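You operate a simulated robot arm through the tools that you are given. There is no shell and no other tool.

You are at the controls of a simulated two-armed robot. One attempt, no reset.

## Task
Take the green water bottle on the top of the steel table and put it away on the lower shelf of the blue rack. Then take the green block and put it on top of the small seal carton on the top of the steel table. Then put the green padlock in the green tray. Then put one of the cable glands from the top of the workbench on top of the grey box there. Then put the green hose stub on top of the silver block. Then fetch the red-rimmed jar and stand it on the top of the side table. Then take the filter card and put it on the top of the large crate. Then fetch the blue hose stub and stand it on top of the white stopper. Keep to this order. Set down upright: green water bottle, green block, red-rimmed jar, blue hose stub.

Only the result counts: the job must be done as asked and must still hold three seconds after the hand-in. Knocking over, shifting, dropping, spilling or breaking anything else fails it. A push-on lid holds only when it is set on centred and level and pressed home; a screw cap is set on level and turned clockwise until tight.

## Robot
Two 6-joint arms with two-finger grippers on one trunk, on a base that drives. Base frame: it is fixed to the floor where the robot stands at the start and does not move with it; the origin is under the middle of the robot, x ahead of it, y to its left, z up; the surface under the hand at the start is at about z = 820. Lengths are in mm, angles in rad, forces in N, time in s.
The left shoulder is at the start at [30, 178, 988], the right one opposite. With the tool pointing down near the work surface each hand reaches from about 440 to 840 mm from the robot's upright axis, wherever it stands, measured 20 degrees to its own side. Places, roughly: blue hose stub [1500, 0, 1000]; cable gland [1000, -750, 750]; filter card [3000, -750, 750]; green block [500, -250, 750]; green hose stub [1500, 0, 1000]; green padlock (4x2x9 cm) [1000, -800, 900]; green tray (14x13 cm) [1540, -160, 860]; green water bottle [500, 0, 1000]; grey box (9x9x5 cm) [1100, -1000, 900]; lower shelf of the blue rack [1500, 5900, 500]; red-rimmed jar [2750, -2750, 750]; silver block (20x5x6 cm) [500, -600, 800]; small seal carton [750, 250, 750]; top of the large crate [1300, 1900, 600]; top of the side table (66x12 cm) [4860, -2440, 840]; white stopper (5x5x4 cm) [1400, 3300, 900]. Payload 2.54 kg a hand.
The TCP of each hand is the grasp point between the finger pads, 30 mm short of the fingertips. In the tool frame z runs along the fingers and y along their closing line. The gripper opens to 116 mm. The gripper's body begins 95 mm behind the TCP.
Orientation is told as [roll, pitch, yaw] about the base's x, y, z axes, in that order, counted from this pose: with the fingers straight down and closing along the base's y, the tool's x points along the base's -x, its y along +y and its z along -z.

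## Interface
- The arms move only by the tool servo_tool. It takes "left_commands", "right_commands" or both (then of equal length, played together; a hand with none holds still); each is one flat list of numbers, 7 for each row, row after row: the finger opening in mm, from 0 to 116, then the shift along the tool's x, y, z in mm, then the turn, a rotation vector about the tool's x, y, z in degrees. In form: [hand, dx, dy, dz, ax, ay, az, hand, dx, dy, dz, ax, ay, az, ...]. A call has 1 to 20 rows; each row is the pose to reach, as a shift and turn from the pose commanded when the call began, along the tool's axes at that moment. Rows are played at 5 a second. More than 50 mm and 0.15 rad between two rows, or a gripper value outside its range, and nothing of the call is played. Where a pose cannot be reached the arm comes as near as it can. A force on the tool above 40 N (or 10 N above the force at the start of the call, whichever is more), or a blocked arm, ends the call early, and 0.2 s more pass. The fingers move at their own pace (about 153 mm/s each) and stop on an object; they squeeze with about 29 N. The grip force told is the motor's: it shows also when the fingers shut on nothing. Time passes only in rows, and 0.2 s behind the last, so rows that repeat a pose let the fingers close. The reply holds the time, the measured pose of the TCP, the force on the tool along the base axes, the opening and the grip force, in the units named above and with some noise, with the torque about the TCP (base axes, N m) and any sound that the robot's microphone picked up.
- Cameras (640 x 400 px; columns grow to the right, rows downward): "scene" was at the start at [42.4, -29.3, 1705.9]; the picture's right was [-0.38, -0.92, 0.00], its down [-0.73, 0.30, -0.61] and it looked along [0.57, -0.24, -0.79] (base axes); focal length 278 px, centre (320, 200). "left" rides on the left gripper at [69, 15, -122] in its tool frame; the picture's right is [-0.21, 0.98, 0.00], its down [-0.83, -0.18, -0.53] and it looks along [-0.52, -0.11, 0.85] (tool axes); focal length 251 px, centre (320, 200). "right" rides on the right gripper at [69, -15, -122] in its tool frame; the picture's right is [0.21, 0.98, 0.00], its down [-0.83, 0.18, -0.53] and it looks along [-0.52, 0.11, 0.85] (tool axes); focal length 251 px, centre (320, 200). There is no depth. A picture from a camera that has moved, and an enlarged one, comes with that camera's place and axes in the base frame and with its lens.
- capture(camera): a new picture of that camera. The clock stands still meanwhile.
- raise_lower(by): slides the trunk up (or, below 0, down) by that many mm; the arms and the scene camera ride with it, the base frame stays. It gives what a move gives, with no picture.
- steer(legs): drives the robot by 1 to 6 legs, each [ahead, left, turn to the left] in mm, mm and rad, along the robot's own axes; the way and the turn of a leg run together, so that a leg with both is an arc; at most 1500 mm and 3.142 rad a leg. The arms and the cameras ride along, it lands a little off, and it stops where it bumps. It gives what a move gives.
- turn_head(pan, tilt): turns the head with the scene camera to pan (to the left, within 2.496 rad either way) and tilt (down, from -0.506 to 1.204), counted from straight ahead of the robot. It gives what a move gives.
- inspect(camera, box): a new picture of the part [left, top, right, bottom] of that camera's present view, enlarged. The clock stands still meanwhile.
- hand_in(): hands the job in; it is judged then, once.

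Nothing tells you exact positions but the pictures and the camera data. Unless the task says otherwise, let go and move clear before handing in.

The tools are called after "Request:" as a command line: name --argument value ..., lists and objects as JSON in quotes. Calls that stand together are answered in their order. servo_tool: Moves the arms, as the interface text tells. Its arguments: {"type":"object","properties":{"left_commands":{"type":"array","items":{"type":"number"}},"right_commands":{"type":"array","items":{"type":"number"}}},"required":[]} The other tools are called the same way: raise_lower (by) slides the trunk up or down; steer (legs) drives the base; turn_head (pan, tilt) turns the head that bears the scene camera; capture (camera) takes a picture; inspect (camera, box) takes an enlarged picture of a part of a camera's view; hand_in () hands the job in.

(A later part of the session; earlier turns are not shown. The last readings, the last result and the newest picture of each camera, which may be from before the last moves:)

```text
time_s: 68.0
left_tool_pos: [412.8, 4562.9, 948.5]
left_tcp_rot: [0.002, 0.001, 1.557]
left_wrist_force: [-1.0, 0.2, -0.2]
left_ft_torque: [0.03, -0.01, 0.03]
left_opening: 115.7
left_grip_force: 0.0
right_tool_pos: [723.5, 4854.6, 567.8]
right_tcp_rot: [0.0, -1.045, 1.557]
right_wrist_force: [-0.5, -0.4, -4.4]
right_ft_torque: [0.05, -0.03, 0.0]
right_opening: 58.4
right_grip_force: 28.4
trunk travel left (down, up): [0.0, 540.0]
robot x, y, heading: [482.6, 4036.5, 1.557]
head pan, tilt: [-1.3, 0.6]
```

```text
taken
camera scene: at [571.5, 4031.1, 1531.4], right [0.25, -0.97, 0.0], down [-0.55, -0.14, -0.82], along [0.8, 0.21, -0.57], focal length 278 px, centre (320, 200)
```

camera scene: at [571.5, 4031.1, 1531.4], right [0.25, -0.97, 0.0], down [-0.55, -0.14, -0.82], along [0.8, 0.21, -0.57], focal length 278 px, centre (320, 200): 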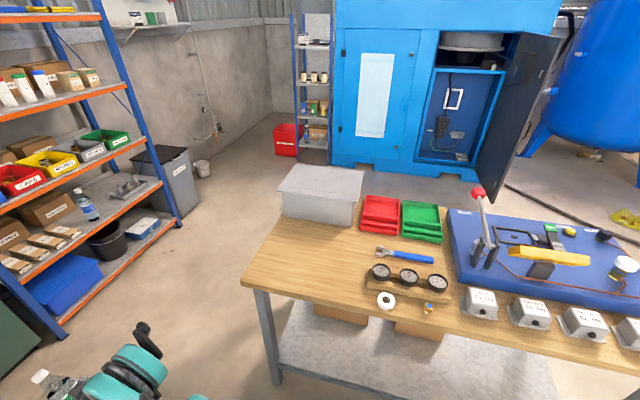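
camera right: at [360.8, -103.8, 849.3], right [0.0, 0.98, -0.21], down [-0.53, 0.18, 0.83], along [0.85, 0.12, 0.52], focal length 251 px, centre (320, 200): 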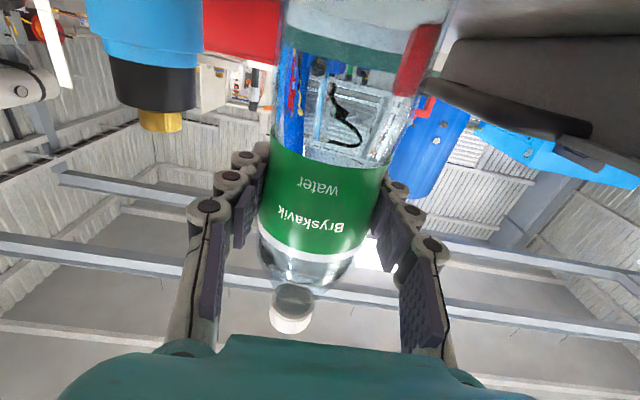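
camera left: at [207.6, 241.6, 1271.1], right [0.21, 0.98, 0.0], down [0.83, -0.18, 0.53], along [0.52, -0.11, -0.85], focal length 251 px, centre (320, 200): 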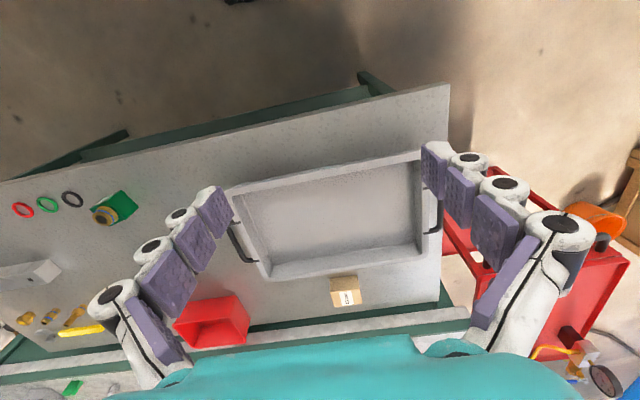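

There's a bare corner on the wooden table around (1200, 4280). I'll raise up, level the hand, and drive to face that corner for the regrasp.

Request:
raise_lower --by 400

Request:
servo_tool --right_commands '[50, -35, 0, -20, 0, -6, 0, 50, -65, 0, -30, 0, -14, 0, 50, -95, 0, -40, 0, -22, 0, 50, -125, 0, -40, 0, -30, 0, 50, -150, 0, -40, 0, -30, 0, 50, -150, 0, -40, 0, -30, 0]'

```text
time_s: 71.8
left_tool_pos: [413.4, 4564.2, 1347.7]
left_tcp_rot: [0.0, -0.001, 1.557]
left_wrist_force: [-0.1, 0.5, 0.8]
left_ft_torque: [-0.02, 0.0, 0.02]
left_opening: 115.8
left_grip_force: 0.0
right_tool_pos: [724.0, 4855.7, 968.8]
right_tcp_rot: [0.001, -1.045, 1.555]
right_wrist_force: [0.1, -0.1, -4.4]
right_ft_torque: [0.04, -0.03, 0.0]
right_opening: 58.4
right_grip_force: 28.5
trunk travel left (down, up): [-400.0, 140.0]
robot x, y, heading: [482.9, 4034.8, 1.559]
head pan, tilt: [-1.3, 0.6]
```

```text
time_s: 73.2
left_tool_pos: [411.7, 4563.3, 1348.1]
left_tcp_rot: [0.001, 0.001, 1.556]
left_wrist_force: [-0.1, 0.4, -0.7]
left_ft_torque: [0.03, -0.02, -0.01]
left_opening: 115.9
left_grip_force: 0.1
right_tool_pos: [725.5, 4897.3, 1116.8]
right_tcp_rot: [0.192, -1.569, 1.363]
right_wrist_force: [-0.1, -0.3, -4.2]
right_ft_torque: [0.02, -0.03, 0.02]
right_opening: 58.5
right_grip_force: 29.1
right hand out of reach, approached as far as the arm can: row 4
trunk travel left (down, up): [-400.0, 140.0]
robot x, y, heading: [486.4, 4036.1, 1.556]
head pan, tilt: [-1.3, 0.6]
```

Request:
steer --legs '[[484, 146, 0], [0, 0, -1.556]]'

Request:
turn_head --pan -0.3 --tilt 0.7

Request:
capture --camera "scene"

```text
time_s: 79.9
left_tool_pos: [868.0, 4617.5, 1347.4]
left_tcp_rot: [0.0, -0.001, 0.022]
left_wrist_force: [0.0, -0.1, 0.1]
left_ft_torque: [-0.01, 0.01, 0.0]
left_opening: 116.0
left_grip_force: 0.0
right_tool_pos: [1211.1, 4315.8, 1117.3]
right_tcp_rot: [0.079, -1.569, -0.06]
right_wrist_force: [0.9, -0.5, -4.8]
right_ft_torque: [0.03, 0.02, 0.0]
right_opening: 58.3
right_grip_force: 29.1
trunk travel left (down, up): [-400.0, 140.0]
robot x, y, heading: [344.6, 4531.2, 0.016]
head pan, tilt: [-1.3, 0.6]
```

```text
time_s: 81.2
left_tool_pos: [867.8, 4617.4, 1347.6]
left_tcp_rot: [0.001, -0.001, 0.023]
left_wrist_force: [0.3, 0.0, -0.1]
left_ft_torque: [0.04, 0.0, 0.0]
left_opening: 116.1
left_grip_force: 0.1
right_tool_pos: [1211.5, 4317.0, 1117.5]
right_tcp_rot: [0.054, -1.569, -0.033]
right_wrist_force: [-0.1, 0.9, -4.9]
right_ft_torque: [0.01, 0.01, 0.03]
right_opening: 58.6
right_grip_force: 29.3
trunk travel left (down, up): [-400.0, 140.0]
robot x, y, heading: [350.1, 4531.3, 0.024]
head pan, tilt: [-0.3, 0.7]
```

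```text
taken
camera scene: at [400.5, 4504.7, 1922.8], right [-0.28, -0.96, 0.0], down [-0.62, 0.18, -0.76], along [0.73, -0.21, -0.64], focal length 278 px, centre (320, 200)
```

scene: 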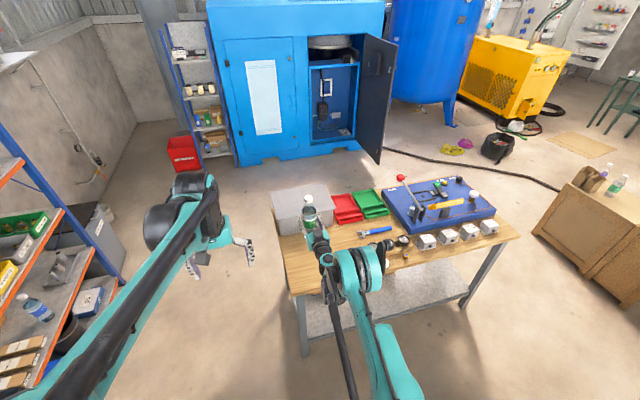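

Request:
inspect --camera "scene" --box '[250, 170, 410, 310]'

Request:
capture --camera "right"

```text
2.86 times, centred on (330, 240) of scene
camera zoom: at [400.5, 4504.7, 1922.8], right [-0.28, -0.96, 0.0], down [-0.62, 0.18, -0.76], along [0.73, -0.21, -0.64], focal length 793 px, centre (291, 86)
```

zoom: 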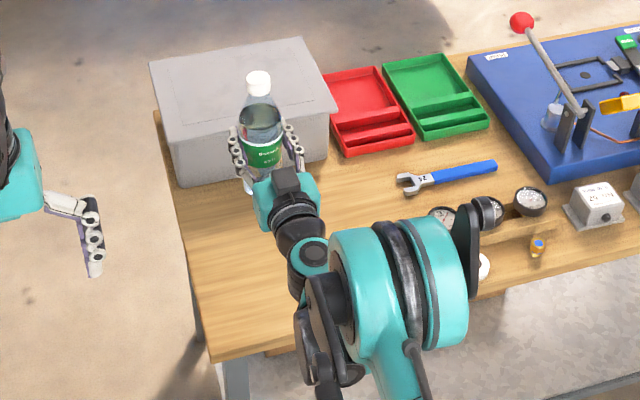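

```text
taken
camera right: at [1089.4, 4299.0, 1047.4], right [-0.02, 0.98, -0.21], down [-0.54, 0.17, 0.83], along [0.84, 0.13, 0.52], focal length 251 px, centre (320, 200)
```

right: 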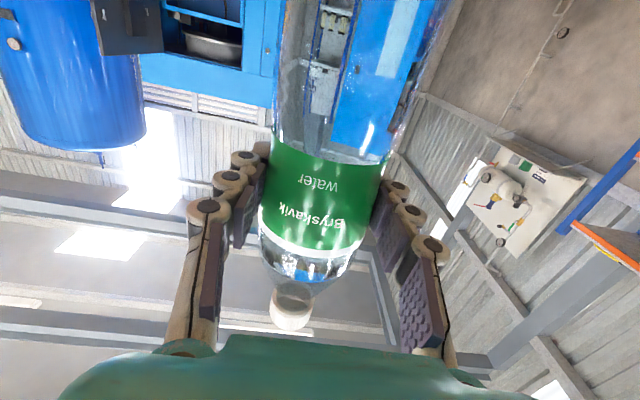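

Triangulating the table corner gives a table top at z≈770, so the bottle should touch at TCP z≈870. I'll lower the trunk to just above that and then servo down gently.

Request:
raise_lower --by -215

Request:
inspect --camera "scene" --box '[250, 120, 410, 220]'

Request:
capture --camera "right"

```text
time_s: 83.5
left_tool_pos: [867.5, 4617.4, 1132.6]
left_tcp_rot: [0.0, 0.001, 0.021]
left_wrist_force: [0.5, -0.1, 0.8]
left_ft_torque: [0.03, -0.02, 0.07]
left_opening: 115.9
left_grip_force: 0.0
right_tool_pos: [1211.0, 4315.7, 901.2]
right_tcp_rot: [0.043, -1.568, -0.024]
right_wrist_force: [0.3, 0.2, -4.0]
right_ft_torque: [0.0, -0.01, 0.01]
right_opening: 58.4
right_grip_force: 29.0
trunk travel left (down, up): [-185.0, 355.0]
robot x, y, heading: [345.6, 4529.2, 0.022]
head pan, tilt: [-0.3, 0.7]
```

```text
4.00 times, centred on (330, 170) of scene
camera zoom: at [400.2, 4504.8, 1707.9], right [-0.28, -0.96, 0.0], down [-0.62, 0.18, -0.76], along [0.73, -0.21, -0.64], focal length 1110 px, centre (280, 320)
```

zoom: 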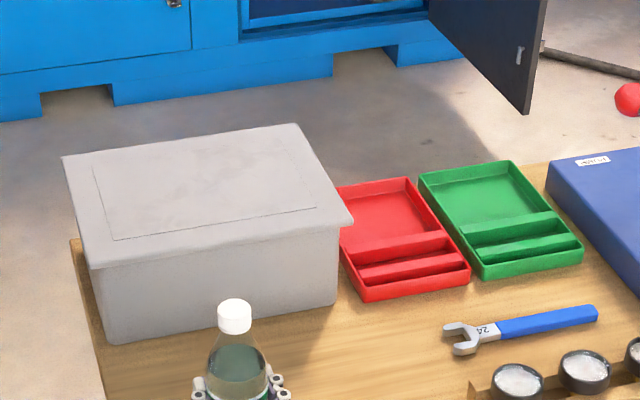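

```text
taken
camera right: at [1089.1, 4299.1, 832.7], right [-0.02, 0.98, -0.21], down [-0.54, 0.17, 0.83], along [0.84, 0.13, 0.52], focal length 251 px, centre (320, 200)
```

right: 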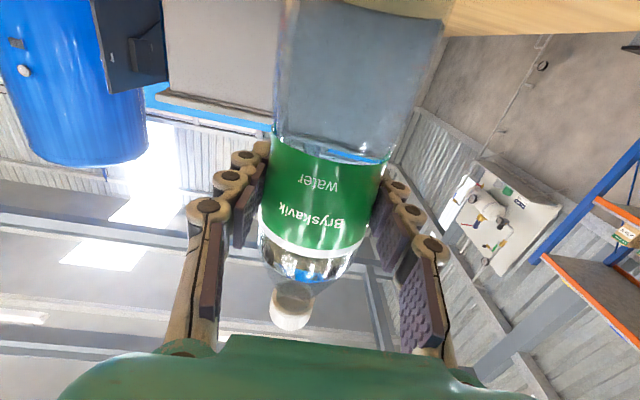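

Request:
servo_tool --right_commands '[50, 8, 0, 0, 0, 0, 0, 50, 14, 0, 0, 0, 0, 0, 50, 18, 0, 0, 0, 0, 0, 50, 22, 0, 0, 0, 0, 0, 50, 22, 0, 0, 0, 0, 0]'

```text
time_s: 84.3
left_tool_pos: [863.3, 4617.0, 1136.0]
left_tcp_rot: [-0.002, -0.005, 0.019]
left_wrist_force: [-0.1, 0.0, -0.1]
left_ft_torque: [0.01, 0.01, 0.0]
left_opening: 116.4
left_grip_force: 0.1
right_tool_pos: [1208.5, 4316.7, 889.5]
right_tcp_rot: [-2.651, -1.569, 2.67]
right_wrist_force: [-12.3, 1.1, 29.3]
right_ft_torque: [-0.04, 3.83, -0.37]
right_opening: 57.6
right_grip_force: 29.3
trunk travel left (down, up): [-185.0, 355.0]
robot x, y, heading: [344.3, 4531.7, 0.023]
head pan, tilt: [-0.3, 0.7]
stopped in row 4 (right hand): the force on the tool passed its limit at 52 N (the readings are from after the stop); the commanded pose is now the measured one
```

Request:
servo_tool --right_commands '[50, -2, 0, 0, 0, 0, 0, 50, -2, 0, 0, 0, 0, 0]'

Request:
capture --camera "right"

```text
time_s: 85.0
left_tool_pos: [864.0, 4618.7, 1135.1]
left_tcp_rot: [0.001, -0.003, 0.019]
left_wrist_force: [1.3, 0.8, -0.3]
left_ft_torque: [0.01, -0.03, -0.01]
left_opening: 116.0
left_grip_force: 0.0
right_tool_pos: [1208.8, 4317.5, 889.6]
right_tcp_rot: [-2.137, -1.569, 2.156]
right_wrist_force: [-25.3, 4.0, 8.8]
right_ft_torque: [0.15, 3.92, -0.78]
right_opening: 57.8
right_grip_force: 29.3
trunk travel left (down, up): [-185.0, 355.0]
robot x, y, heading: [344.8, 4532.5, 0.02]
head pan, tilt: [-0.3, 0.7]
```

```text
taken
camera right: at [1087.0, 4299.0, 819.4], right [-0.02, 0.98, -0.22], down [-0.54, 0.17, 0.82], along [0.84, 0.13, 0.52], focal length 251 px, centre (320, 200)
```

right: 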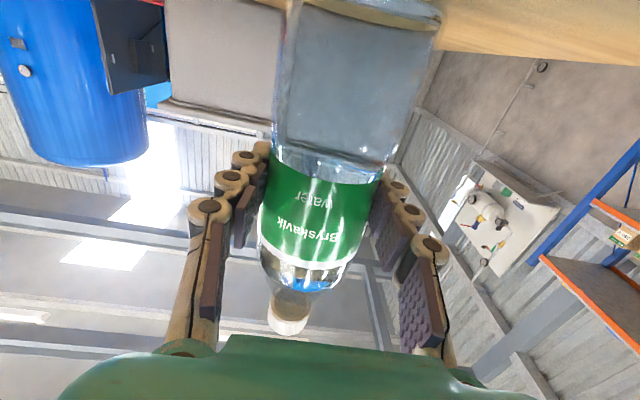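

The contact torque suggests the camera or wrist underside met the table edge rather than the bottle base alone. I'll back up a little and re-check.

Request:
servo_tool --right_commands '[50, -6, 0, 0, 0, 0, 0, 50, -12, 0, 0, 0, 0, 0, 50, -12, 0, 0, 0, 0, 0]'

Request:
capture --camera "right"

Request:
capture --camera "scene"

```text
time_s: 85.8
left_tool_pos: [867.9, 4618.2, 1133.7]
left_tcp_rot: [0.001, 0.001, 0.02]
left_wrist_force: [-0.5, -0.1, -0.1]
left_ft_torque: [-0.03, 0.03, -0.01]
left_opening: 116.2
left_grip_force: 0.0
right_tool_pos: [1212.1, 4316.3, 897.5]
right_tcp_rot: [-0.316, -1.569, 0.333]
right_wrist_force: [-0.3, -0.6, -4.2]
right_ft_torque: [0.01, -0.01, 0.01]
right_opening: 57.6
right_grip_force: 28.8
trunk travel left (down, up): [-185.0, 355.0]
robot x, y, heading: [344.6, 4529.7, 0.021]
head pan, tilt: [-0.3, 0.7]
```

```text
taken
camera right: at [1090.3, 4298.4, 828.7], right [-0.02, 0.98, -0.22], down [-0.54, 0.17, 0.83], along [0.84, 0.13, 0.52], focal length 251 px, centre (320, 200)
```

right: 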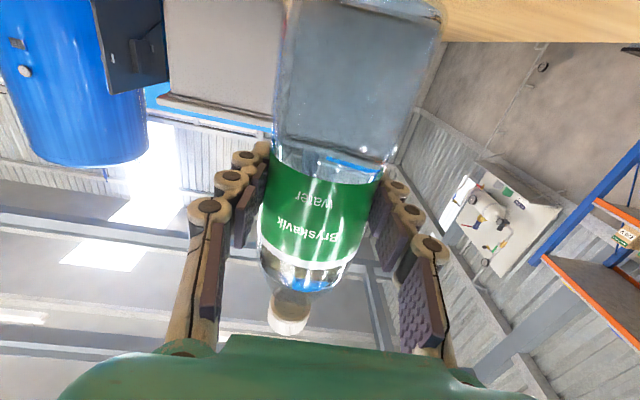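

```text
taken
camera scene: at [401.1, 4504.6, 1707.7], right [-0.28, -0.96, 0.0], down [-0.62, 0.18, -0.76], along [0.73, -0.21, -0.64], focal length 278 px, centre (320, 200)
```

scene: 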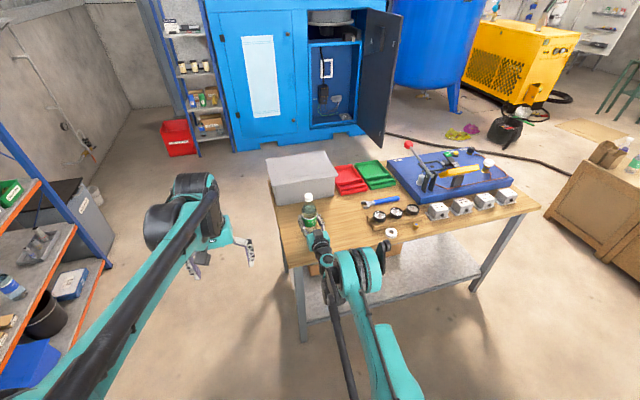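

The bottle slid up about 8 mm in the grip and the camera underside met the table edge. I'll retract about 45 mm so the camera stays outside the edge, then lower in small steps.

Request:
servo_tool --right_commands '[50, -6, 0, -25, 0, 0, 0, 50, -6, 0, -46, 0, 0, 0, 50, 8, 0, -46, 0, 0, 0, 50, 12, 0, -46, 0, 0, 0, 50, 12, 0, -46, 0, 0, 0]'

Request:
capture --camera "right"

Request:
inspect --camera "scene" --box '[260, 160, 400, 280]'

```text
time_s: 87.0
left_tool_pos: [867.1, 4618.1, 1134.1]
left_tcp_rot: [0.0, -0.001, 0.02]
left_wrist_force: [0.3, -0.4, -0.3]
left_ft_torque: [0.02, 0.0, 0.02]
left_opening: 115.9
left_grip_force: 0.0
right_tool_pos: [1163.6, 4314.2, 890.4]
right_tcp_rot: [-1.269, -1.569, 1.286]
right_wrist_force: [2.7, -2.2, 16.7]
right_ft_torque: [0.01, -0.03, 0.02]
right_opening: 57.8
right_grip_force: 29.0
trunk travel left (down, up): [-185.0, 355.0]
robot x, y, heading: [341.9, 4528.7, 0.017]
head pan, tilt: [-0.3, 0.7]
```

```text
taken
camera right: at [1042.6, 4297.5, 818.9], right [-0.02, 0.98, -0.22], down [-0.54, 0.17, 0.83], along [0.84, 0.13, 0.52], focal length 251 px, centre (320, 200)
```

right: 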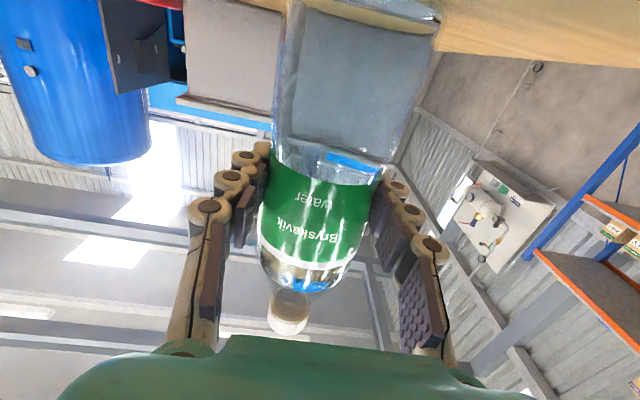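

```text
3.33 times, centred on (330, 220) of scene
camera zoom: at [397.8, 4505.2, 1708.0], right [-0.28, -0.96, 0.0], down [-0.62, 0.18, -0.77], along [0.74, -0.21, -0.64], focal length 925 px, centre (287, 133)
```

zoom: 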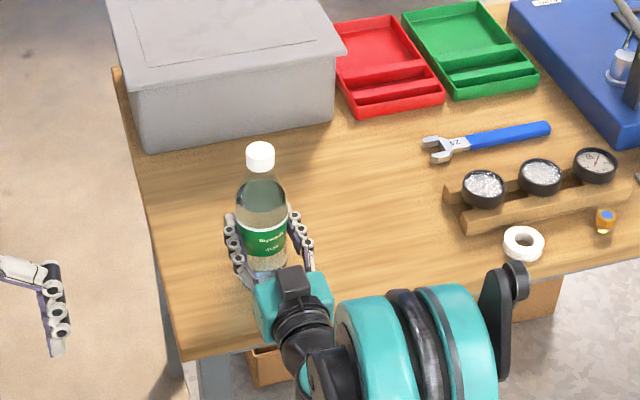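

The bottle now stands flat on the table with zero torque, so the table top is at about 797. I'll release, tilt the hand 45° about the bottle, and re-grip slightly higher.

Request:
servo_tool --right_commands '[58, -1, 0, 0, 0, 0, 0, 85, -1, 0, 0, 0, 0, 0, 90, -1, 0, 0, 0, 0, 0, 90, -1, 0, 0, 0, 0, 0]'

Request:
capture --camera "right"

```text
time_s: 88.0
left_tool_pos: [867.4, 4618.8, 1132.6]
left_tcp_rot: [0.0, -0.001, 0.019]
left_wrist_force: [-0.2, 0.5, 0.6]
left_ft_torque: [-0.03, -0.03, -0.01]
left_opening: 116.0
left_grip_force: 0.0
right_tool_pos: [1165.3, 4314.7, 887.9]
right_tcp_rot: [-0.469, -1.57, 0.488]
right_wrist_force: [-0.7, -0.1, 0.8]
right_ft_torque: [-0.01, 0.0, 0.01]
right_opening: 90.1
right_grip_force: 0.0
trunk travel left (down, up): [-185.0, 355.0]
robot x, y, heading: [343.2, 4532.4, 0.024]
head pan, tilt: [-0.3, 0.7]
```

```text
taken
camera right: at [1043.6, 4297.5, 818.5], right [-0.02, 0.98, -0.22], down [-0.54, 0.17, 0.83], along [0.84, 0.13, 0.52], focal length 251 px, centre (320, 200)
```

right: 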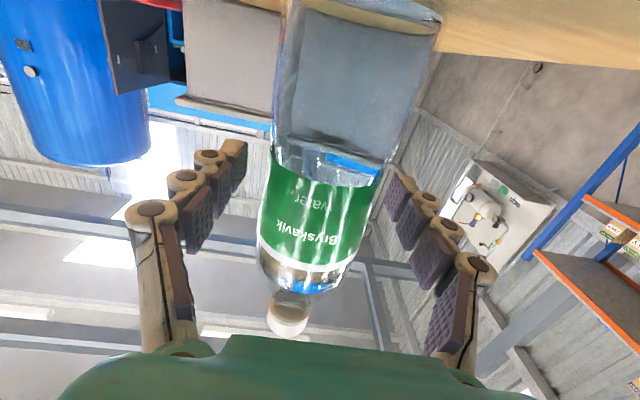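

Request:
servo_tool --right_commands '[92, -3, 0, 0, 0, 8, 0, 92, -6, 0, 0, 0, 16, 0, 92, -9, 0, 0, 0, 24, 0, 92, -12, 0, 0, 0, 32, 0, 92, -12, 0, 0, 0, 40, 0, 92, -12, 0, 0, 0, 45, 0, 92, -12, 0, 0, 0, 45, 0]'

Request:
capture --camera "right"

Request:
inspect --camera "scene" --box '[260, 160, 400, 280]'

```text
time_s: 89.5
left_tool_pos: [867.0, 4618.5, 1132.9]
left_tcp_rot: [0.0, -0.001, 0.019]
left_wrist_force: [-0.6, 0.0, 0.7]
left_ft_torque: [-0.01, 0.0, -0.01]
left_opening: 116.0
left_grip_force: 0.1
right_tool_pos: [1165.1, 4315.5, 900.0]
right_tcp_rot: [-0.002, -0.782, 0.019]
right_wrist_force: [0.2, 0.3, -0.6]
right_ft_torque: [-0.02, -0.02, 0.01]
right_opening: 92.1
right_grip_force: 0.0
right hand out of reach, approached as far as the arm can: row 1
trunk travel left (down, up): [-185.0, 355.0]
robot x, y, heading: [345.2, 4530.3, 0.02]
head pan, tilt: [-0.3, 0.7]
```

```text
taken
camera right: at [1030.6, 4297.4, 937.1], right [-0.17, 0.97, -0.15], down [0.21, 0.19, 0.96], along [0.96, 0.13, -0.23], focal length 251 px, centre (320, 200)
```

right: 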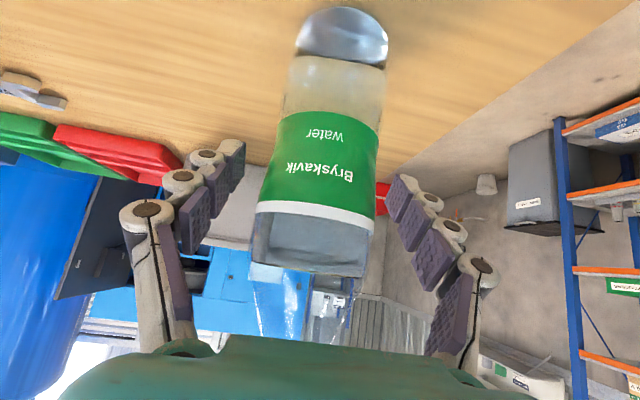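

```text
3.33 times, centred on (330, 220) of scene
camera zoom: at [399.8, 4504.8, 1707.8], right [-0.28, -0.96, 0.0], down [-0.62, 0.18, -0.76], along [0.73, -0.21, -0.64], focal length 925 px, centre (287, 133)
```

zoom: 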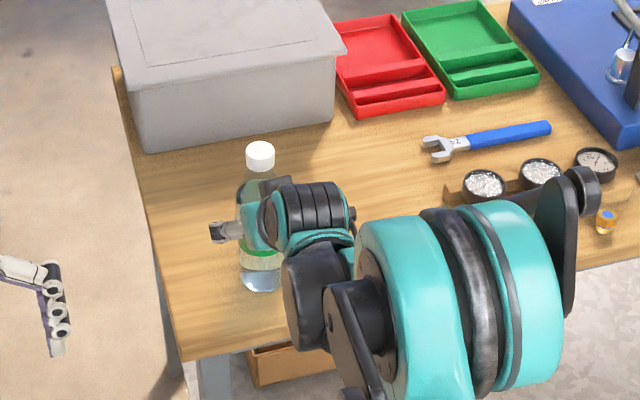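

The bottle stands upright between the tilted fingers. I'll close and lift it.

Request:
servo_tool --right_commands '[50, 0, 0, 0, 0, 0, 0, 50, 0, 0, 0, 0, 0, 0, 50, 0, 0, 0, 0, 0, 0]'

Request:
raise_lower --by 120

Request:
capture --camera "right"

```text
time_s: 90.3
left_tool_pos: [866.9, 4617.7, 1133.0]
left_tcp_rot: [-0.001, -0.001, 0.019]
left_wrist_force: [-0.9, 0.1, 0.6]
left_ft_torque: [-0.02, 0.0, 0.02]
left_opening: 115.7
left_grip_force: 0.1
right_tool_pos: [1164.7, 4315.7, 901.4]
right_tcp_rot: [-0.001, -0.785, 0.019]
right_wrist_force: [0.0, 0.1, 2.3]
right_ft_torque: [-0.01, -0.16, 0.03]
right_opening: 58.5
right_grip_force: 29.7
trunk travel left (down, up): [-185.0, 355.0]
robot x, y, heading: [342.5, 4528.6, 0.021]
head pan, tilt: [-0.3, 0.7]
```

```text
time_s: 91.8
left_tool_pos: [868.0, 4617.3, 1252.2]
left_tcp_rot: [0.0, 0.001, 0.018]
left_wrist_force: [-0.4, -0.1, 0.2]
left_ft_torque: [0.0, 0.0, -0.03]
left_opening: 115.7
left_grip_force: 0.1
right_tool_pos: [1166.0, 4314.9, 1020.0]
right_tcp_rot: [-0.001, -0.782, 0.018]
right_wrist_force: [0.1, -0.7, -3.9]
right_ft_torque: [0.04, -0.01, -0.01]
right_opening: 58.2
right_grip_force: 29.2
trunk travel left (down, up): [-305.0, 235.0]
robot x, y, heading: [344.3, 4528.5, 0.016]
head pan, tilt: [-0.3, 0.7]
```

```text
taken
camera right: at [1031.1, 4297.3, 1056.2], right [-0.17, 0.97, -0.15], down [0.21, 0.19, 0.96], along [0.96, 0.13, -0.23], focal length 251 px, centre (320, 200)
```

right: 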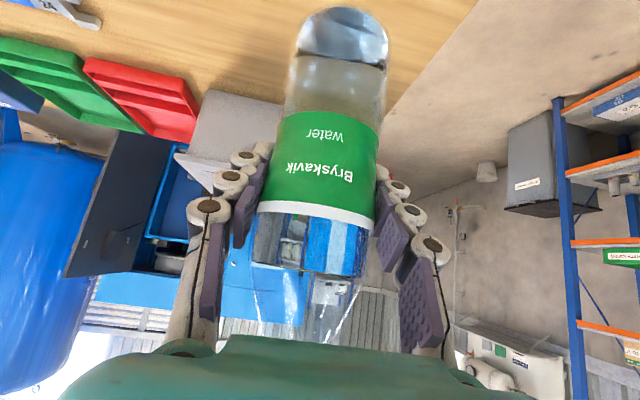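

The regrasp is good. I'll turn to face the rack and test the low reach in free space with this tilt.

Request:
steer --legs '[[0, 0, 1.553]]'

Request:
raise_lower --by -305

Request:
servo_tool --right_commands '[50, 25, 0, 25, 0, 0, 0, 50, 50, 0, 50, 0, 0, 0, 50, 75, 0, 75, 0, 0, 0, 50, 100, 0, 100, 0, 0, 0, 50, 115, 0, 115, 0, 0, 0, 50, 115, 0, 115, 0, 0, 0]'

```text
time_s: 96.0
left_tool_pos: [268.2, 5053.8, 1253.2]
left_tcp_rot: [0.0, -0.001, 1.569]
left_wrist_force: [-1.0, 1.1, 0.0]
left_ft_torque: [0.01, 0.05, 0.03]
left_opening: 115.9
left_grip_force: 0.1
right_tool_pos: [577.8, 5344.4, 1020.7]
right_tcp_rot: [-0.002, -0.784, 1.568]
right_wrist_force: [0.6, -0.3, -4.6]
right_ft_torque: [-0.01, -0.02, 0.0]
right_opening: 58.2
right_grip_force: 28.2
trunk travel left (down, up): [-305.0, 235.0]
robot x, y, heading: [348.9, 4532.1, 1.567]
head pan, tilt: [-0.3, 0.7]
```

```text
time_s: 99.1
left_tool_pos: [268.5, 5053.9, 948.6]
left_tcp_rot: [0.001, -0.001, 1.569]
left_wrist_force: [-0.3, 0.3, -0.6]
left_ft_torque: [0.02, 0.0, 0.02]
left_opening: 115.9
left_grip_force: 0.0
right_tool_pos: [578.0, 5344.0, 715.0]
right_tcp_rot: [-0.002, -0.783, 1.566]
right_wrist_force: [-0.5, 0.6, -4.7]
right_ft_torque: [-0.04, -0.01, 0.02]
right_opening: 58.2
right_grip_force: 29.1
trunk travel left (down, up): [0.0, 540.0]
robot x, y, heading: [344.3, 4532.2, 1.573]
head pan, tilt: [-0.3, 0.7]
```

```text
time_s: 100.5
left_tool_pos: [267.3, 5054.2, 949.0]
left_tcp_rot: [0.001, 0.0, 1.568]
left_wrist_force: [-0.3, 0.5, -0.1]
left_ft_torque: [0.03, 0.0, 0.01]
left_opening: 115.9
left_grip_force: 0.1
right_tool_pos: [578.2, 5345.4, 552.0]
right_tcp_rot: [-0.002, -0.782, 1.568]
right_wrist_force: [0.3, 1.2, -4.4]
right_ft_torque: [0.01, -0.01, -0.02]
right_opening: 58.1
right_grip_force: 29.8
trunk travel left (down, up): [0.0, 540.0]
robot x, y, heading: [342.7, 4528.9, 1.568]
head pan, tilt: [-0.3, 0.7]
```

Request:
servo_tool --right_commands '[50, 30, 0, -30, 0, 0, 0, 50, 60, 0, -60, 0, 0, 0, 50, 90, 0, -90, 0, 0, 0, 50, 115, 0, -115, 0, 0, 0, 50, 115, 0, -115, 0, 0, 0]'

Request:
turn_head --pan -0.7 --tilt 0.45

Request:
capture --camera "scene"

Request:
inspect --camera "scene" --box '[280, 150, 440, 250]'

```text
time_s: 101.7
left_tool_pos: [267.8, 5054.4, 947.1]
left_tcp_rot: [0.001, 0.001, 1.568]
left_wrist_force: [0.4, 0.6, -1.1]
left_ft_torque: [0.02, 0.03, -0.03]
left_opening: 116.0
left_grip_force: 0.1
right_tool_pos: [584.1, 5239.0, 573.4]
right_tcp_rot: [-0.003, -0.783, 1.57]
right_wrist_force: [-0.1, -0.2, -4.3]
right_ft_torque: [-0.03, -0.04, 0.01]
right_opening: 58.6
right_grip_force: 29.1
right hand out of reach, approached as far as the arm can: row 3, 4, 5
trunk travel left (down, up): [0.0, 540.0]
robot x, y, heading: [343.6, 4527.4, 1.566]
head pan, tilt: [-0.3, 0.7]
```

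```text
time_s: 102.5
left_tool_pos: [268.4, 5055.3, 948.0]
left_tcp_rot: [0.0, 0.001, 1.57]
left_wrist_force: [-0.4, -0.5, -0.1]
left_ft_torque: [-0.05, 0.0, 0.01]
left_opening: 115.9
left_grip_force: 0.0
right_tool_pos: [584.0, 5237.8, 573.5]
right_tcp_rot: [-0.003, -0.781, 1.567]
right_wrist_force: [-0.5, 0.1, -4.7]
right_ft_torque: [-0.05, 0.01, -0.02]
right_opening: 58.4
right_grip_force: 28.7
trunk travel left (down, up): [0.0, 540.0]
robot x, y, heading: [350.7, 4530.9, 1.574]
head pan, tilt: [-0.7, 0.45]
```

```text
taken
camera scene: at [407.2, 4570.0, 1544.9], right [0.76, -0.65, 0.0], down [-0.28, -0.33, -0.9], along [0.58, 0.69, -0.44], focal length 278 px, centre (320, 200)
```

scene: 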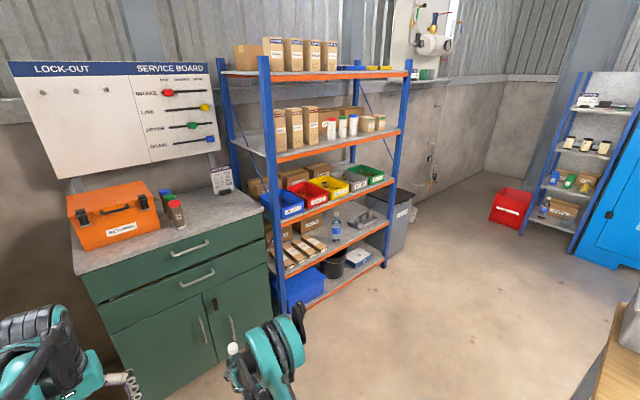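

```text
4.00 times, centred on (360, 200) of scene
camera zoom: at [407.2, 4570.0, 1544.9], right [0.76, -0.65, 0.0], down [-0.28, -0.33, -0.9], along [0.58, 0.69, -0.44], focal length 1110 px, centre (160, 200)
```

zoom: 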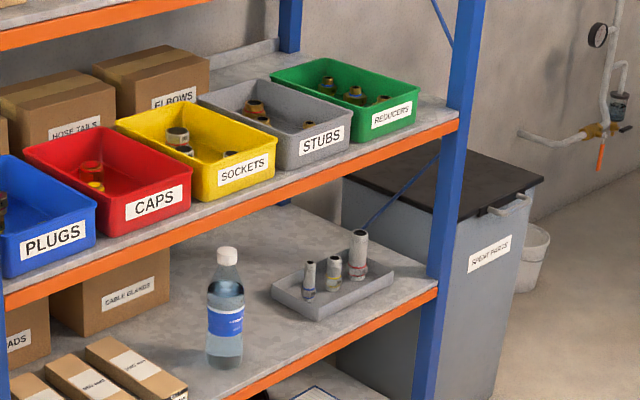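

The shelf front is at y≈5668, its height about 445–450, and the free gap is centred near x≈1661. I'll drive ahead, then strafe right in front of the rack with the hand held short.

Request:
steer --legs '[[319, 0, 0], [0, -1076, 0]]'

Request:
turn_head --pan -0.25 --tilt 0.85

Request:
capture --camera "scene"

Request:
capture --camera "right"

```text
time_s: 109.8
left_tool_pos: [1343.6, 5368.5, 947.6]
left_tcp_rot: [0.0, -0.001, 1.562]
left_wrist_force: [0.0, -1.1, -0.3]
left_ft_torque: [0.0, 0.01, 0.01]
left_opening: 115.8
left_grip_force: 0.0
right_tool_pos: [1661.3, 5549.7, 573.8]
right_tcp_rot: [0.001, -0.783, 1.56]
right_wrist_force: [-0.6, 0.3, -4.5]
right_ft_torque: [-0.04, 0.02, 0.0]
right_opening: 58.4
right_grip_force: 28.8
trunk travel left (down, up): [0.0, 540.0]
robot x, y, heading: [1416.1, 4843.2, 1.56]
head pan, tilt: [-0.7, 0.45]
```

```text
time_s: 110.7
left_tool_pos: [1344.5, 5368.0, 948.2]
left_tcp_rot: [0.001, -0.002, 1.561]
left_wrist_force: [0.0, 1.5, 0.6]
left_ft_torque: [0.03, 0.01, -0.01]
left_opening: 115.9
left_grip_force: 0.1
right_tool_pos: [1661.0, 5548.9, 573.5]
right_tcp_rot: [-0.001, -0.782, 1.563]
right_wrist_force: [-0.3, -0.6, -4.5]
right_ft_torque: [-0.01, 0.01, 0.01]
right_opening: 58.3
right_grip_force: 29.4
trunk travel left (down, up): [0.0, 540.0]
robot x, y, heading: [1417.8, 4840.2, 1.56]
head pan, tilt: [-0.25, 0.85]
```

```text
taken
camera scene: at [1440.3, 4888.8, 1510.6], right [0.97, -0.26, 0.0], down [-0.19, -0.73, -0.66], along [0.17, 0.64, -0.75], focal length 278 px, centre (320, 200)
```

scene: 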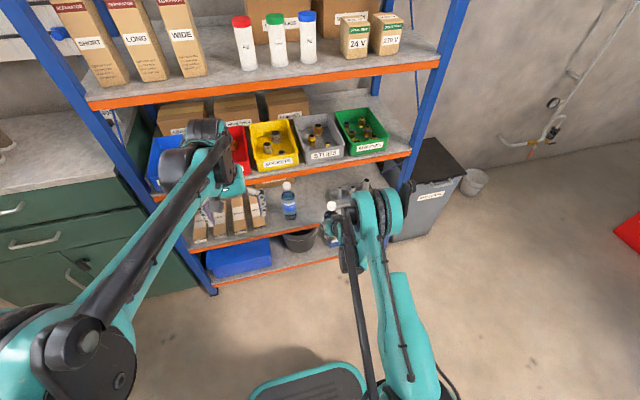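

```text
taken
camera right: at [1675.4, 5414.9, 610.5], right [-0.98, -0.14, -0.15], down [-0.18, 0.21, 0.96], along [-0.1, 0.97, -0.23], focal length 251 px, centre (320, 200)
```

right: 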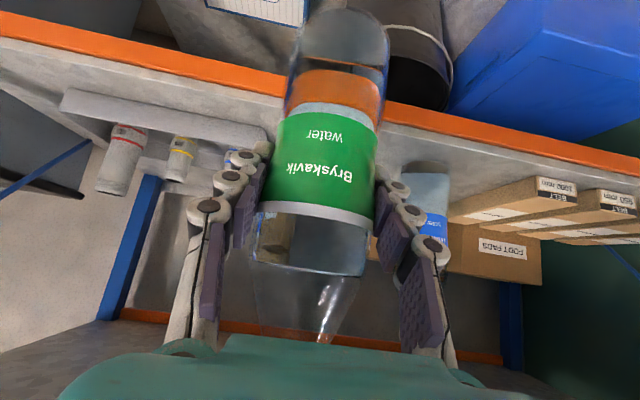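

From here the shelf top is at z≈456, the blue bottle at (1512, 5716), and the tray's left edge at x≈1728. I'll aim for (1632, 5725), so I'll raise slightly and drive in 70 mm with a 29 mm shift left.

Request:
servo_tool --right_commands '[50, -9, 0, -9, 0, 0, 0, 50, -9, 0, -9, 0, 0, 0]'

Request:
steer --legs '[[70, 29, 0.01]]'

Request:
capture --camera "right"

```text
time_s: 111.3
left_tool_pos: [1344.6, 5369.4, 947.8]
left_tcp_rot: [-0.002, 0.001, 1.561]
left_wrist_force: [0.0, 0.0, 0.7]
left_ft_torque: [0.0, -0.03, -0.01]
left_opening: 115.9
left_grip_force: 0.2
right_tool_pos: [1661.3, 5550.7, 587.2]
right_tcp_rot: [0.0, -0.782, 1.561]
right_wrist_force: [-0.3, 0.3, -3.8]
right_ft_torque: [-0.02, -0.02, -0.02]
right_opening: 58.3
right_grip_force: 28.5
trunk travel left (down, up): [0.0, 540.0]
robot x, y, heading: [1415.6, 4839.4, 1.562]
head pan, tilt: [-0.25, 0.85]
```

```text
time_s: 112.3
left_tool_pos: [1309.1, 5438.9, 948.0]
left_tcp_rot: [0.0, 0.002, 1.573]
left_wrist_force: [0.7, 0.1, -0.5]
left_ft_torque: [-0.05, -0.01, 0.01]
left_opening: 116.1
left_grip_force: 0.0
right_tool_pos: [1626.1, 5623.7, 585.6]
right_tcp_rot: [0.0, -0.782, 1.574]
right_wrist_force: [-0.6, 0.3, -4.7]
right_ft_torque: [-0.03, -0.02, -0.02]
right_opening: 58.4
right_grip_force: 29.1
trunk travel left (down, up): [0.0, 540.0]
robot x, y, heading: [1389.1, 4913.7, 1.574]
head pan, tilt: [-0.25, 0.85]
```

```text
taken
camera right: at [1640.4, 5488.4, 622.8], right [-0.98, -0.15, -0.15], down [-0.18, 0.21, 0.96], along [-0.12, 0.97, -0.23], focal length 251 px, centre (320, 200)
```

right: 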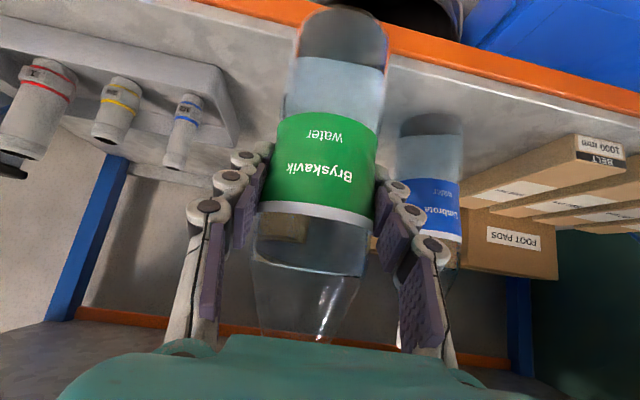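

Request:
servo_tool --right_commands '[50, -25, -6, 25, 0, 0, 0, 50, -50, -6, 50, 0, 0, 0, 50, -71, -6, 71, 0, 0, 0, 50, -71, -6, 71, 0, 0, 0]'

Request:
capture --camera "right"

Request:
inspect --camera "scene" --box '[260, 120, 420, 240]'

```text
time_s: 113.3
left_tool_pos: [1310.1, 5437.3, 948.2]
left_tcp_rot: [0.001, 0.001, 1.573]
left_wrist_force: [-0.5, -0.8, -0.3]
left_ft_torque: [0.0, 0.02, 0.0]
left_opening: 116.1
left_grip_force: 0.0
right_tool_pos: [1631.1, 5724.3, 587.2]
right_tcp_rot: [0.0, -0.782, 1.571]
right_wrist_force: [0.0, -0.1, -3.9]
right_ft_torque: [-0.02, -0.04, 0.0]
right_opening: 58.2
right_grip_force: 29.3
trunk travel left (down, up): [0.0, 540.0]
robot x, y, heading: [1391.2, 4913.3, 1.575]
head pan, tilt: [-0.25, 0.85]
```

```text
taken
camera right: at [1646.9, 5588.9, 623.7], right [-0.98, -0.15, -0.15], down [-0.18, 0.21, 0.96], along [-0.12, 0.97, -0.23], focal length 251 px, centre (320, 200)
```

right: 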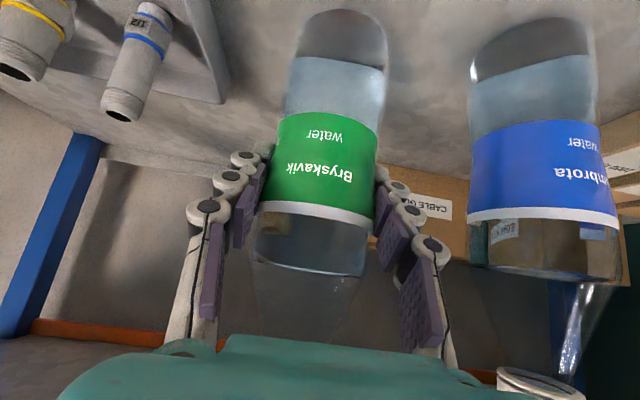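

```text
3.33 times, centred on (340, 180) of scene
camera zoom: at [1411.1, 4959.1, 1510.5], right [0.97, -0.25, 0.0], down [-0.18, -0.73, -0.66], along [0.16, 0.64, -0.75], focal length 925 px, centre (253, 267)
```

zoom: 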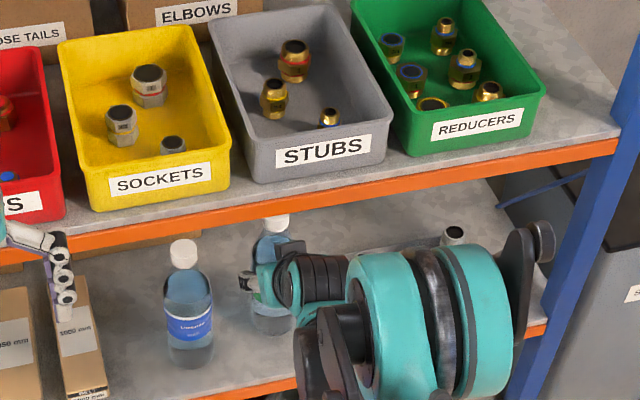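

Well placed between the blue bottle and the tray. I'll lower it gently.

Request:
servo_tool --right_commands '[50, 5, 0, 5, 0, 0, 0, 50, 10, 0, 10, 0, 0, 0, 50, 13, 0, 13, 0, 0, 0, 50, 13, 0, 13, 0, 0, 0]'

Request:
servo_tool --right_commands '[50, 2, 0, 2, 0, 0, 0, 50, 2, 0, 2, 0, 0, 0]'

```text
time_s: 114.3
left_tool_pos: [1308.3, 5436.4, 948.2]
left_tcp_rot: [-0.001, -0.002, 1.574]
left_wrist_force: [-0.8, -1.0, -0.4]
left_ft_torque: [0.03, -0.02, -0.01]
left_opening: 116.2
left_grip_force: 0.1
right_tool_pos: [1631.8, 5722.4, 569.8]
right_tcp_rot: [-0.002, -0.786, 1.574]
right_wrist_force: [1.3, 4.6, 16.8]
right_ft_torque: [0.16, 0.01, 0.02]
right_opening: 58.4
right_grip_force: 28.7
trunk travel left (down, up): [0.0, 540.0]
robot x, y, heading: [1388.7, 4914.7, 1.576]
head pan, tilt: [-0.25, 0.85]
```

```text
time_s: 114.9
left_tool_pos: [1309.2, 5435.1, 949.6]
left_tcp_rot: [-0.001, -0.002, 1.572]
left_wrist_force: [-0.2, -0.3, 0.1]
left_ft_torque: [-0.01, 0.01, 0.0]
left_opening: 116.2
left_grip_force: 0.1
right_tool_pos: [1631.2, 5722.0, 566.2]
right_tcp_rot: [-0.002, -0.783, 1.573]
right_wrist_force: [1.7, 1.3, 17.5]
right_ft_torque: [0.05, 0.06, -0.03]
right_opening: 58.2
right_grip_force: 29.0
trunk travel left (down, up): [0.0, 540.0]
robot x, y, heading: [1388.1, 4911.3, 1.57]
head pan, tilt: [-0.25, 0.85]
```

Request:
servo_tool --right_commands '[60, -1, 0, -1, 0, 0, 0, 75, -1, 0, -1, 0, 0, 0, 84, -1, 0, -1, 0, 0, 0, 84, -1, 0, -1, 0, 0, 0]'

Request:
capture --camera "right"

```text
time_s: 115.9
left_tool_pos: [1310.1, 5436.8, 948.2]
left_tcp_rot: [0.0, 0.001, 1.572]
left_wrist_force: [-0.5, -0.7, 0.2]
left_ft_torque: [-0.01, 0.0, 0.0]
left_opening: 115.9
left_grip_force: 0.0
right_tool_pos: [1631.4, 5723.1, 566.1]
right_tcp_rot: [-0.002, -0.784, 1.573]
right_wrist_force: [-0.3, -0.2, -0.3]
right_ft_torque: [0.01, 0.03, 0.02]
right_opening: 84.0
right_grip_force: 0.1
trunk travel left (down, up): [0.0, 540.0]
robot x, y, heading: [1390.2, 4916.7, 1.573]
head pan, tilt: [-0.25, 0.85]
```

```text
taken
camera right: at [1646.4, 5588.1, 603.5], right [-0.98, -0.15, -0.15], down [-0.18, 0.21, 0.96], along [-0.12, 0.97, -0.23], focal length 251 px, centre (320, 200)
```

right: 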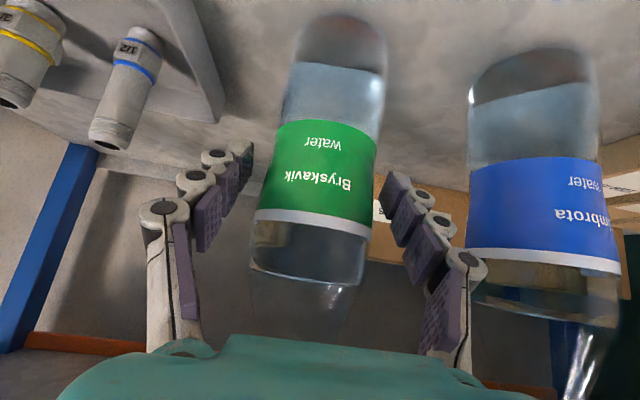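

Released and standing. I'll retreat horizontally and check the bottle.

Request:
servo_tool --right_commands '[84, 18, 0, -22, 0, 0, 0, 84, 40, 0, -48, 0, 0, 0, 84, 58, 0, -70, 0, 0, 0, 84, 58, 0, -70, 0, 0, 0]'

Request:
steer --legs '[[-60, 0, 0]]'

Request:
capture --camera "right"

Request:
inspect --camera "scene" --box '[240, 120, 440, 260]'

```text
time_s: 116.9
left_tool_pos: [1309.2, 5437.5, 948.6]
left_tcp_rot: [0.0, 0.0, 1.571]
left_wrist_force: [-0.5, 0.0, -0.2]
left_ft_torque: [-0.04, -0.01, 0.02]
left_opening: 115.9
left_grip_force: 0.1
right_tool_pos: [1631.1, 5632.2, 575.8]
right_tcp_rot: [-0.001, -0.781, 1.571]
right_wrist_force: [0.5, 0.0, 0.6]
right_ft_torque: [-0.02, -0.01, 0.0]
right_opening: 84.1
right_grip_force: 0.0
trunk travel left (down, up): [0.0, 540.0]
robot x, y, heading: [1385.3, 4912.3, 1.575]
head pan, tilt: [-0.25, 0.85]
```

```text
time_s: 117.9
left_tool_pos: [1310.6, 5376.1, 948.3]
left_tcp_rot: [0.0, -0.001, 1.574]
left_wrist_force: [-0.1, -0.2, 0.3]
left_ft_torque: [0.05, -0.02, 0.0]
left_opening: 115.9
left_grip_force: 0.0
right_tool_pos: [1630.5, 5572.6, 575.3]
right_tcp_rot: [-0.003, -0.784, 1.572]
right_wrist_force: [0.2, -0.2, 0.1]
right_ft_torque: [0.05, -0.01, -0.04]
right_opening: 84.2
right_grip_force: 0.1
trunk travel left (down, up): [0.0, 540.0]
robot x, y, heading: [1388.6, 4854.2, 1.568]
head pan, tilt: [-0.25, 0.85]
```

```text
taken
camera right: at [1646.4, 5437.4, 612.5], right [-0.98, -0.15, -0.15], down [-0.18, 0.21, 0.96], along [-0.11, 0.97, -0.23], focal length 251 px, centre (320, 200)
```

right: 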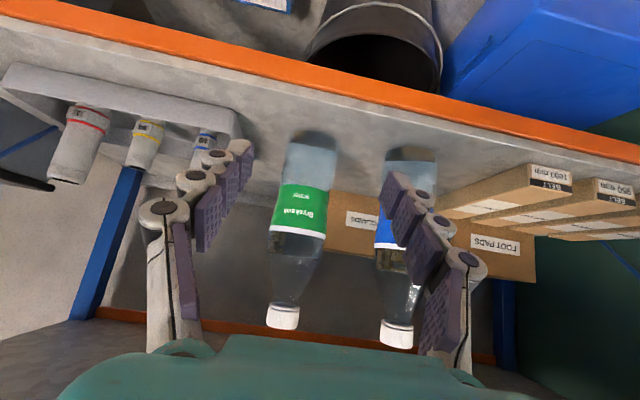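

```text
2.86 times, centred on (340, 190) of scene
camera zoom: at [1411.0, 4897.3, 1510.6], right [0.97, -0.25, 0.0], down [-0.18, -0.73, -0.66], along [0.16, 0.64, -0.75], focal length 793 px, centre (263, 229)
```

zoom: 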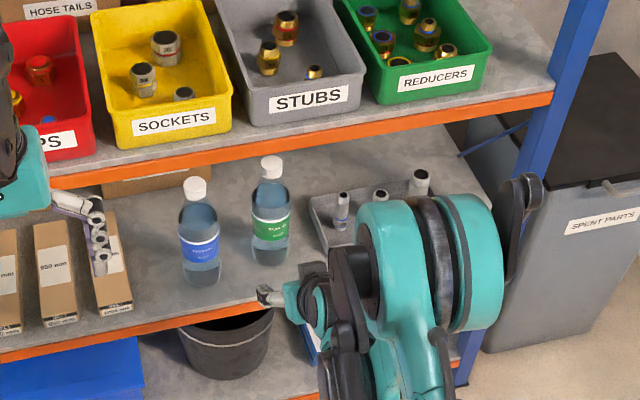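

The green bottle is upright on the lower shelf, so step 1 is done. I'll leave the rack, fold the right hand to fingers-down, and drive back to the steel table.

Request:
steer --legs '[[0, 1040, 0]]'

Request:
raise_lower --by 240

Request:
servo_tool --right_commands '[84, -5, 0, -45, 0, 6, 0, 84, -10, 0, -90, 0, 13, 0, 84, -15, 0, -135, 0, 20, 0, 84, -20, 0, -180, 0, 27, 0, 84, -25, 0, -225, 0, 34, 0, 84, -30, 0, -270, 0, 40, 0, 84, -36, 0, -316, 0, 45, 0, 84, -36, 0, -316, 0, 45, 0]'

Request:
steer --legs '[[-1400, 270, 0], [-1400, 270, 0], [-1400, 0, 0]]'

```text
time_s: 123.3
left_tool_pos: [267.4, 5375.1, 947.7]
left_tcp_rot: [0.0, 0.0, 1.575]
left_wrist_force: [-0.6, 0.1, 0.4]
left_ft_torque: [-0.02, 0.04, 0.01]
left_opening: 116.3
left_grip_force: 0.1
right_tool_pos: [587.7, 5569.0, 574.8]
right_tcp_rot: [-0.003, -0.783, 1.574]
right_wrist_force: [-0.6, 0.0, 0.0]
right_ft_torque: [-0.02, 0.0, 0.01]
right_opening: 84.0
right_grip_force: 0.0
trunk travel left (down, up): [0.0, 540.0]
robot x, y, heading: [348.1, 4852.2, 1.572]
head pan, tilt: [-0.25, 0.85]
```

```text
time_s: 125.8
left_tool_pos: [268.5, 5375.1, 1187.7]
left_tcp_rot: [0.0, 0.001, 1.576]
left_wrist_force: [0.9, 0.7, -0.9]
left_ft_torque: [-0.02, 0.01, -0.03]
left_opening: 116.1
left_grip_force: 0.2
right_tool_pos: [587.7, 5570.1, 815.8]
right_tcp_rot: [-0.001, -0.782, 1.575]
right_wrist_force: [-0.5, -0.5, -0.3]
right_ft_torque: [-0.01, -0.02, 0.01]
right_opening: 84.1
right_grip_force: 0.0
trunk travel left (down, up): [-240.0, 300.0]
robot x, y, heading: [346.8, 4851.1, 1.572]
head pan, tilt: [-0.25, 0.85]
```

```text
time_s: 127.6
left_tool_pos: [268.3, 5375.4, 1188.2]
left_tcp_rot: [-0.001, 0.002, 1.575]
left_wrist_force: [0.8, -0.3, -0.1]
left_ft_torque: [-0.02, 0.05, 0.02]
left_opening: 115.9
left_grip_force: 0.0
right_tool_pos: [588.0, 5373.9, 1063.7]
right_tcp_rot: [-0.002, 0.007, 1.572]
right_wrist_force: [1.0, 0.7, -0.3]
right_ft_torque: [0.0, -0.04, 0.0]
right_opening: 83.7
right_grip_force: 0.0
trunk travel left (down, up): [-240.0, 300.0]
robot x, y, heading: [345.3, 4846.8, 1.572]
head pan, tilt: [-0.25, 0.85]
```

```text
time_s: 147.9
left_tool_pos: [-273.2, 1173.1, 1189.0]
left_tcp_rot: [0.0, 0.0, 1.56]
left_wrist_force: [0.1, -1.1, -0.6]
left_ft_torque: [0.03, 0.0, 0.02]
left_opening: 116.0
left_grip_force: 0.0
right_tool_pos: [46.8, 1167.7, 1063.2]
right_tcp_rot: [0.001, 0.005, 1.558]
right_wrist_force: [-0.6, -0.8, -0.2]
right_ft_torque: [0.0, -0.02, -0.03]
right_opening: 84.0
right_grip_force: 0.1
trunk travel left (down, up): [-240.0, 300.0]
robot x, y, heading: [-204.9, 650.3, 1.556]
head pan, tilt: [-0.25, 0.85]
```

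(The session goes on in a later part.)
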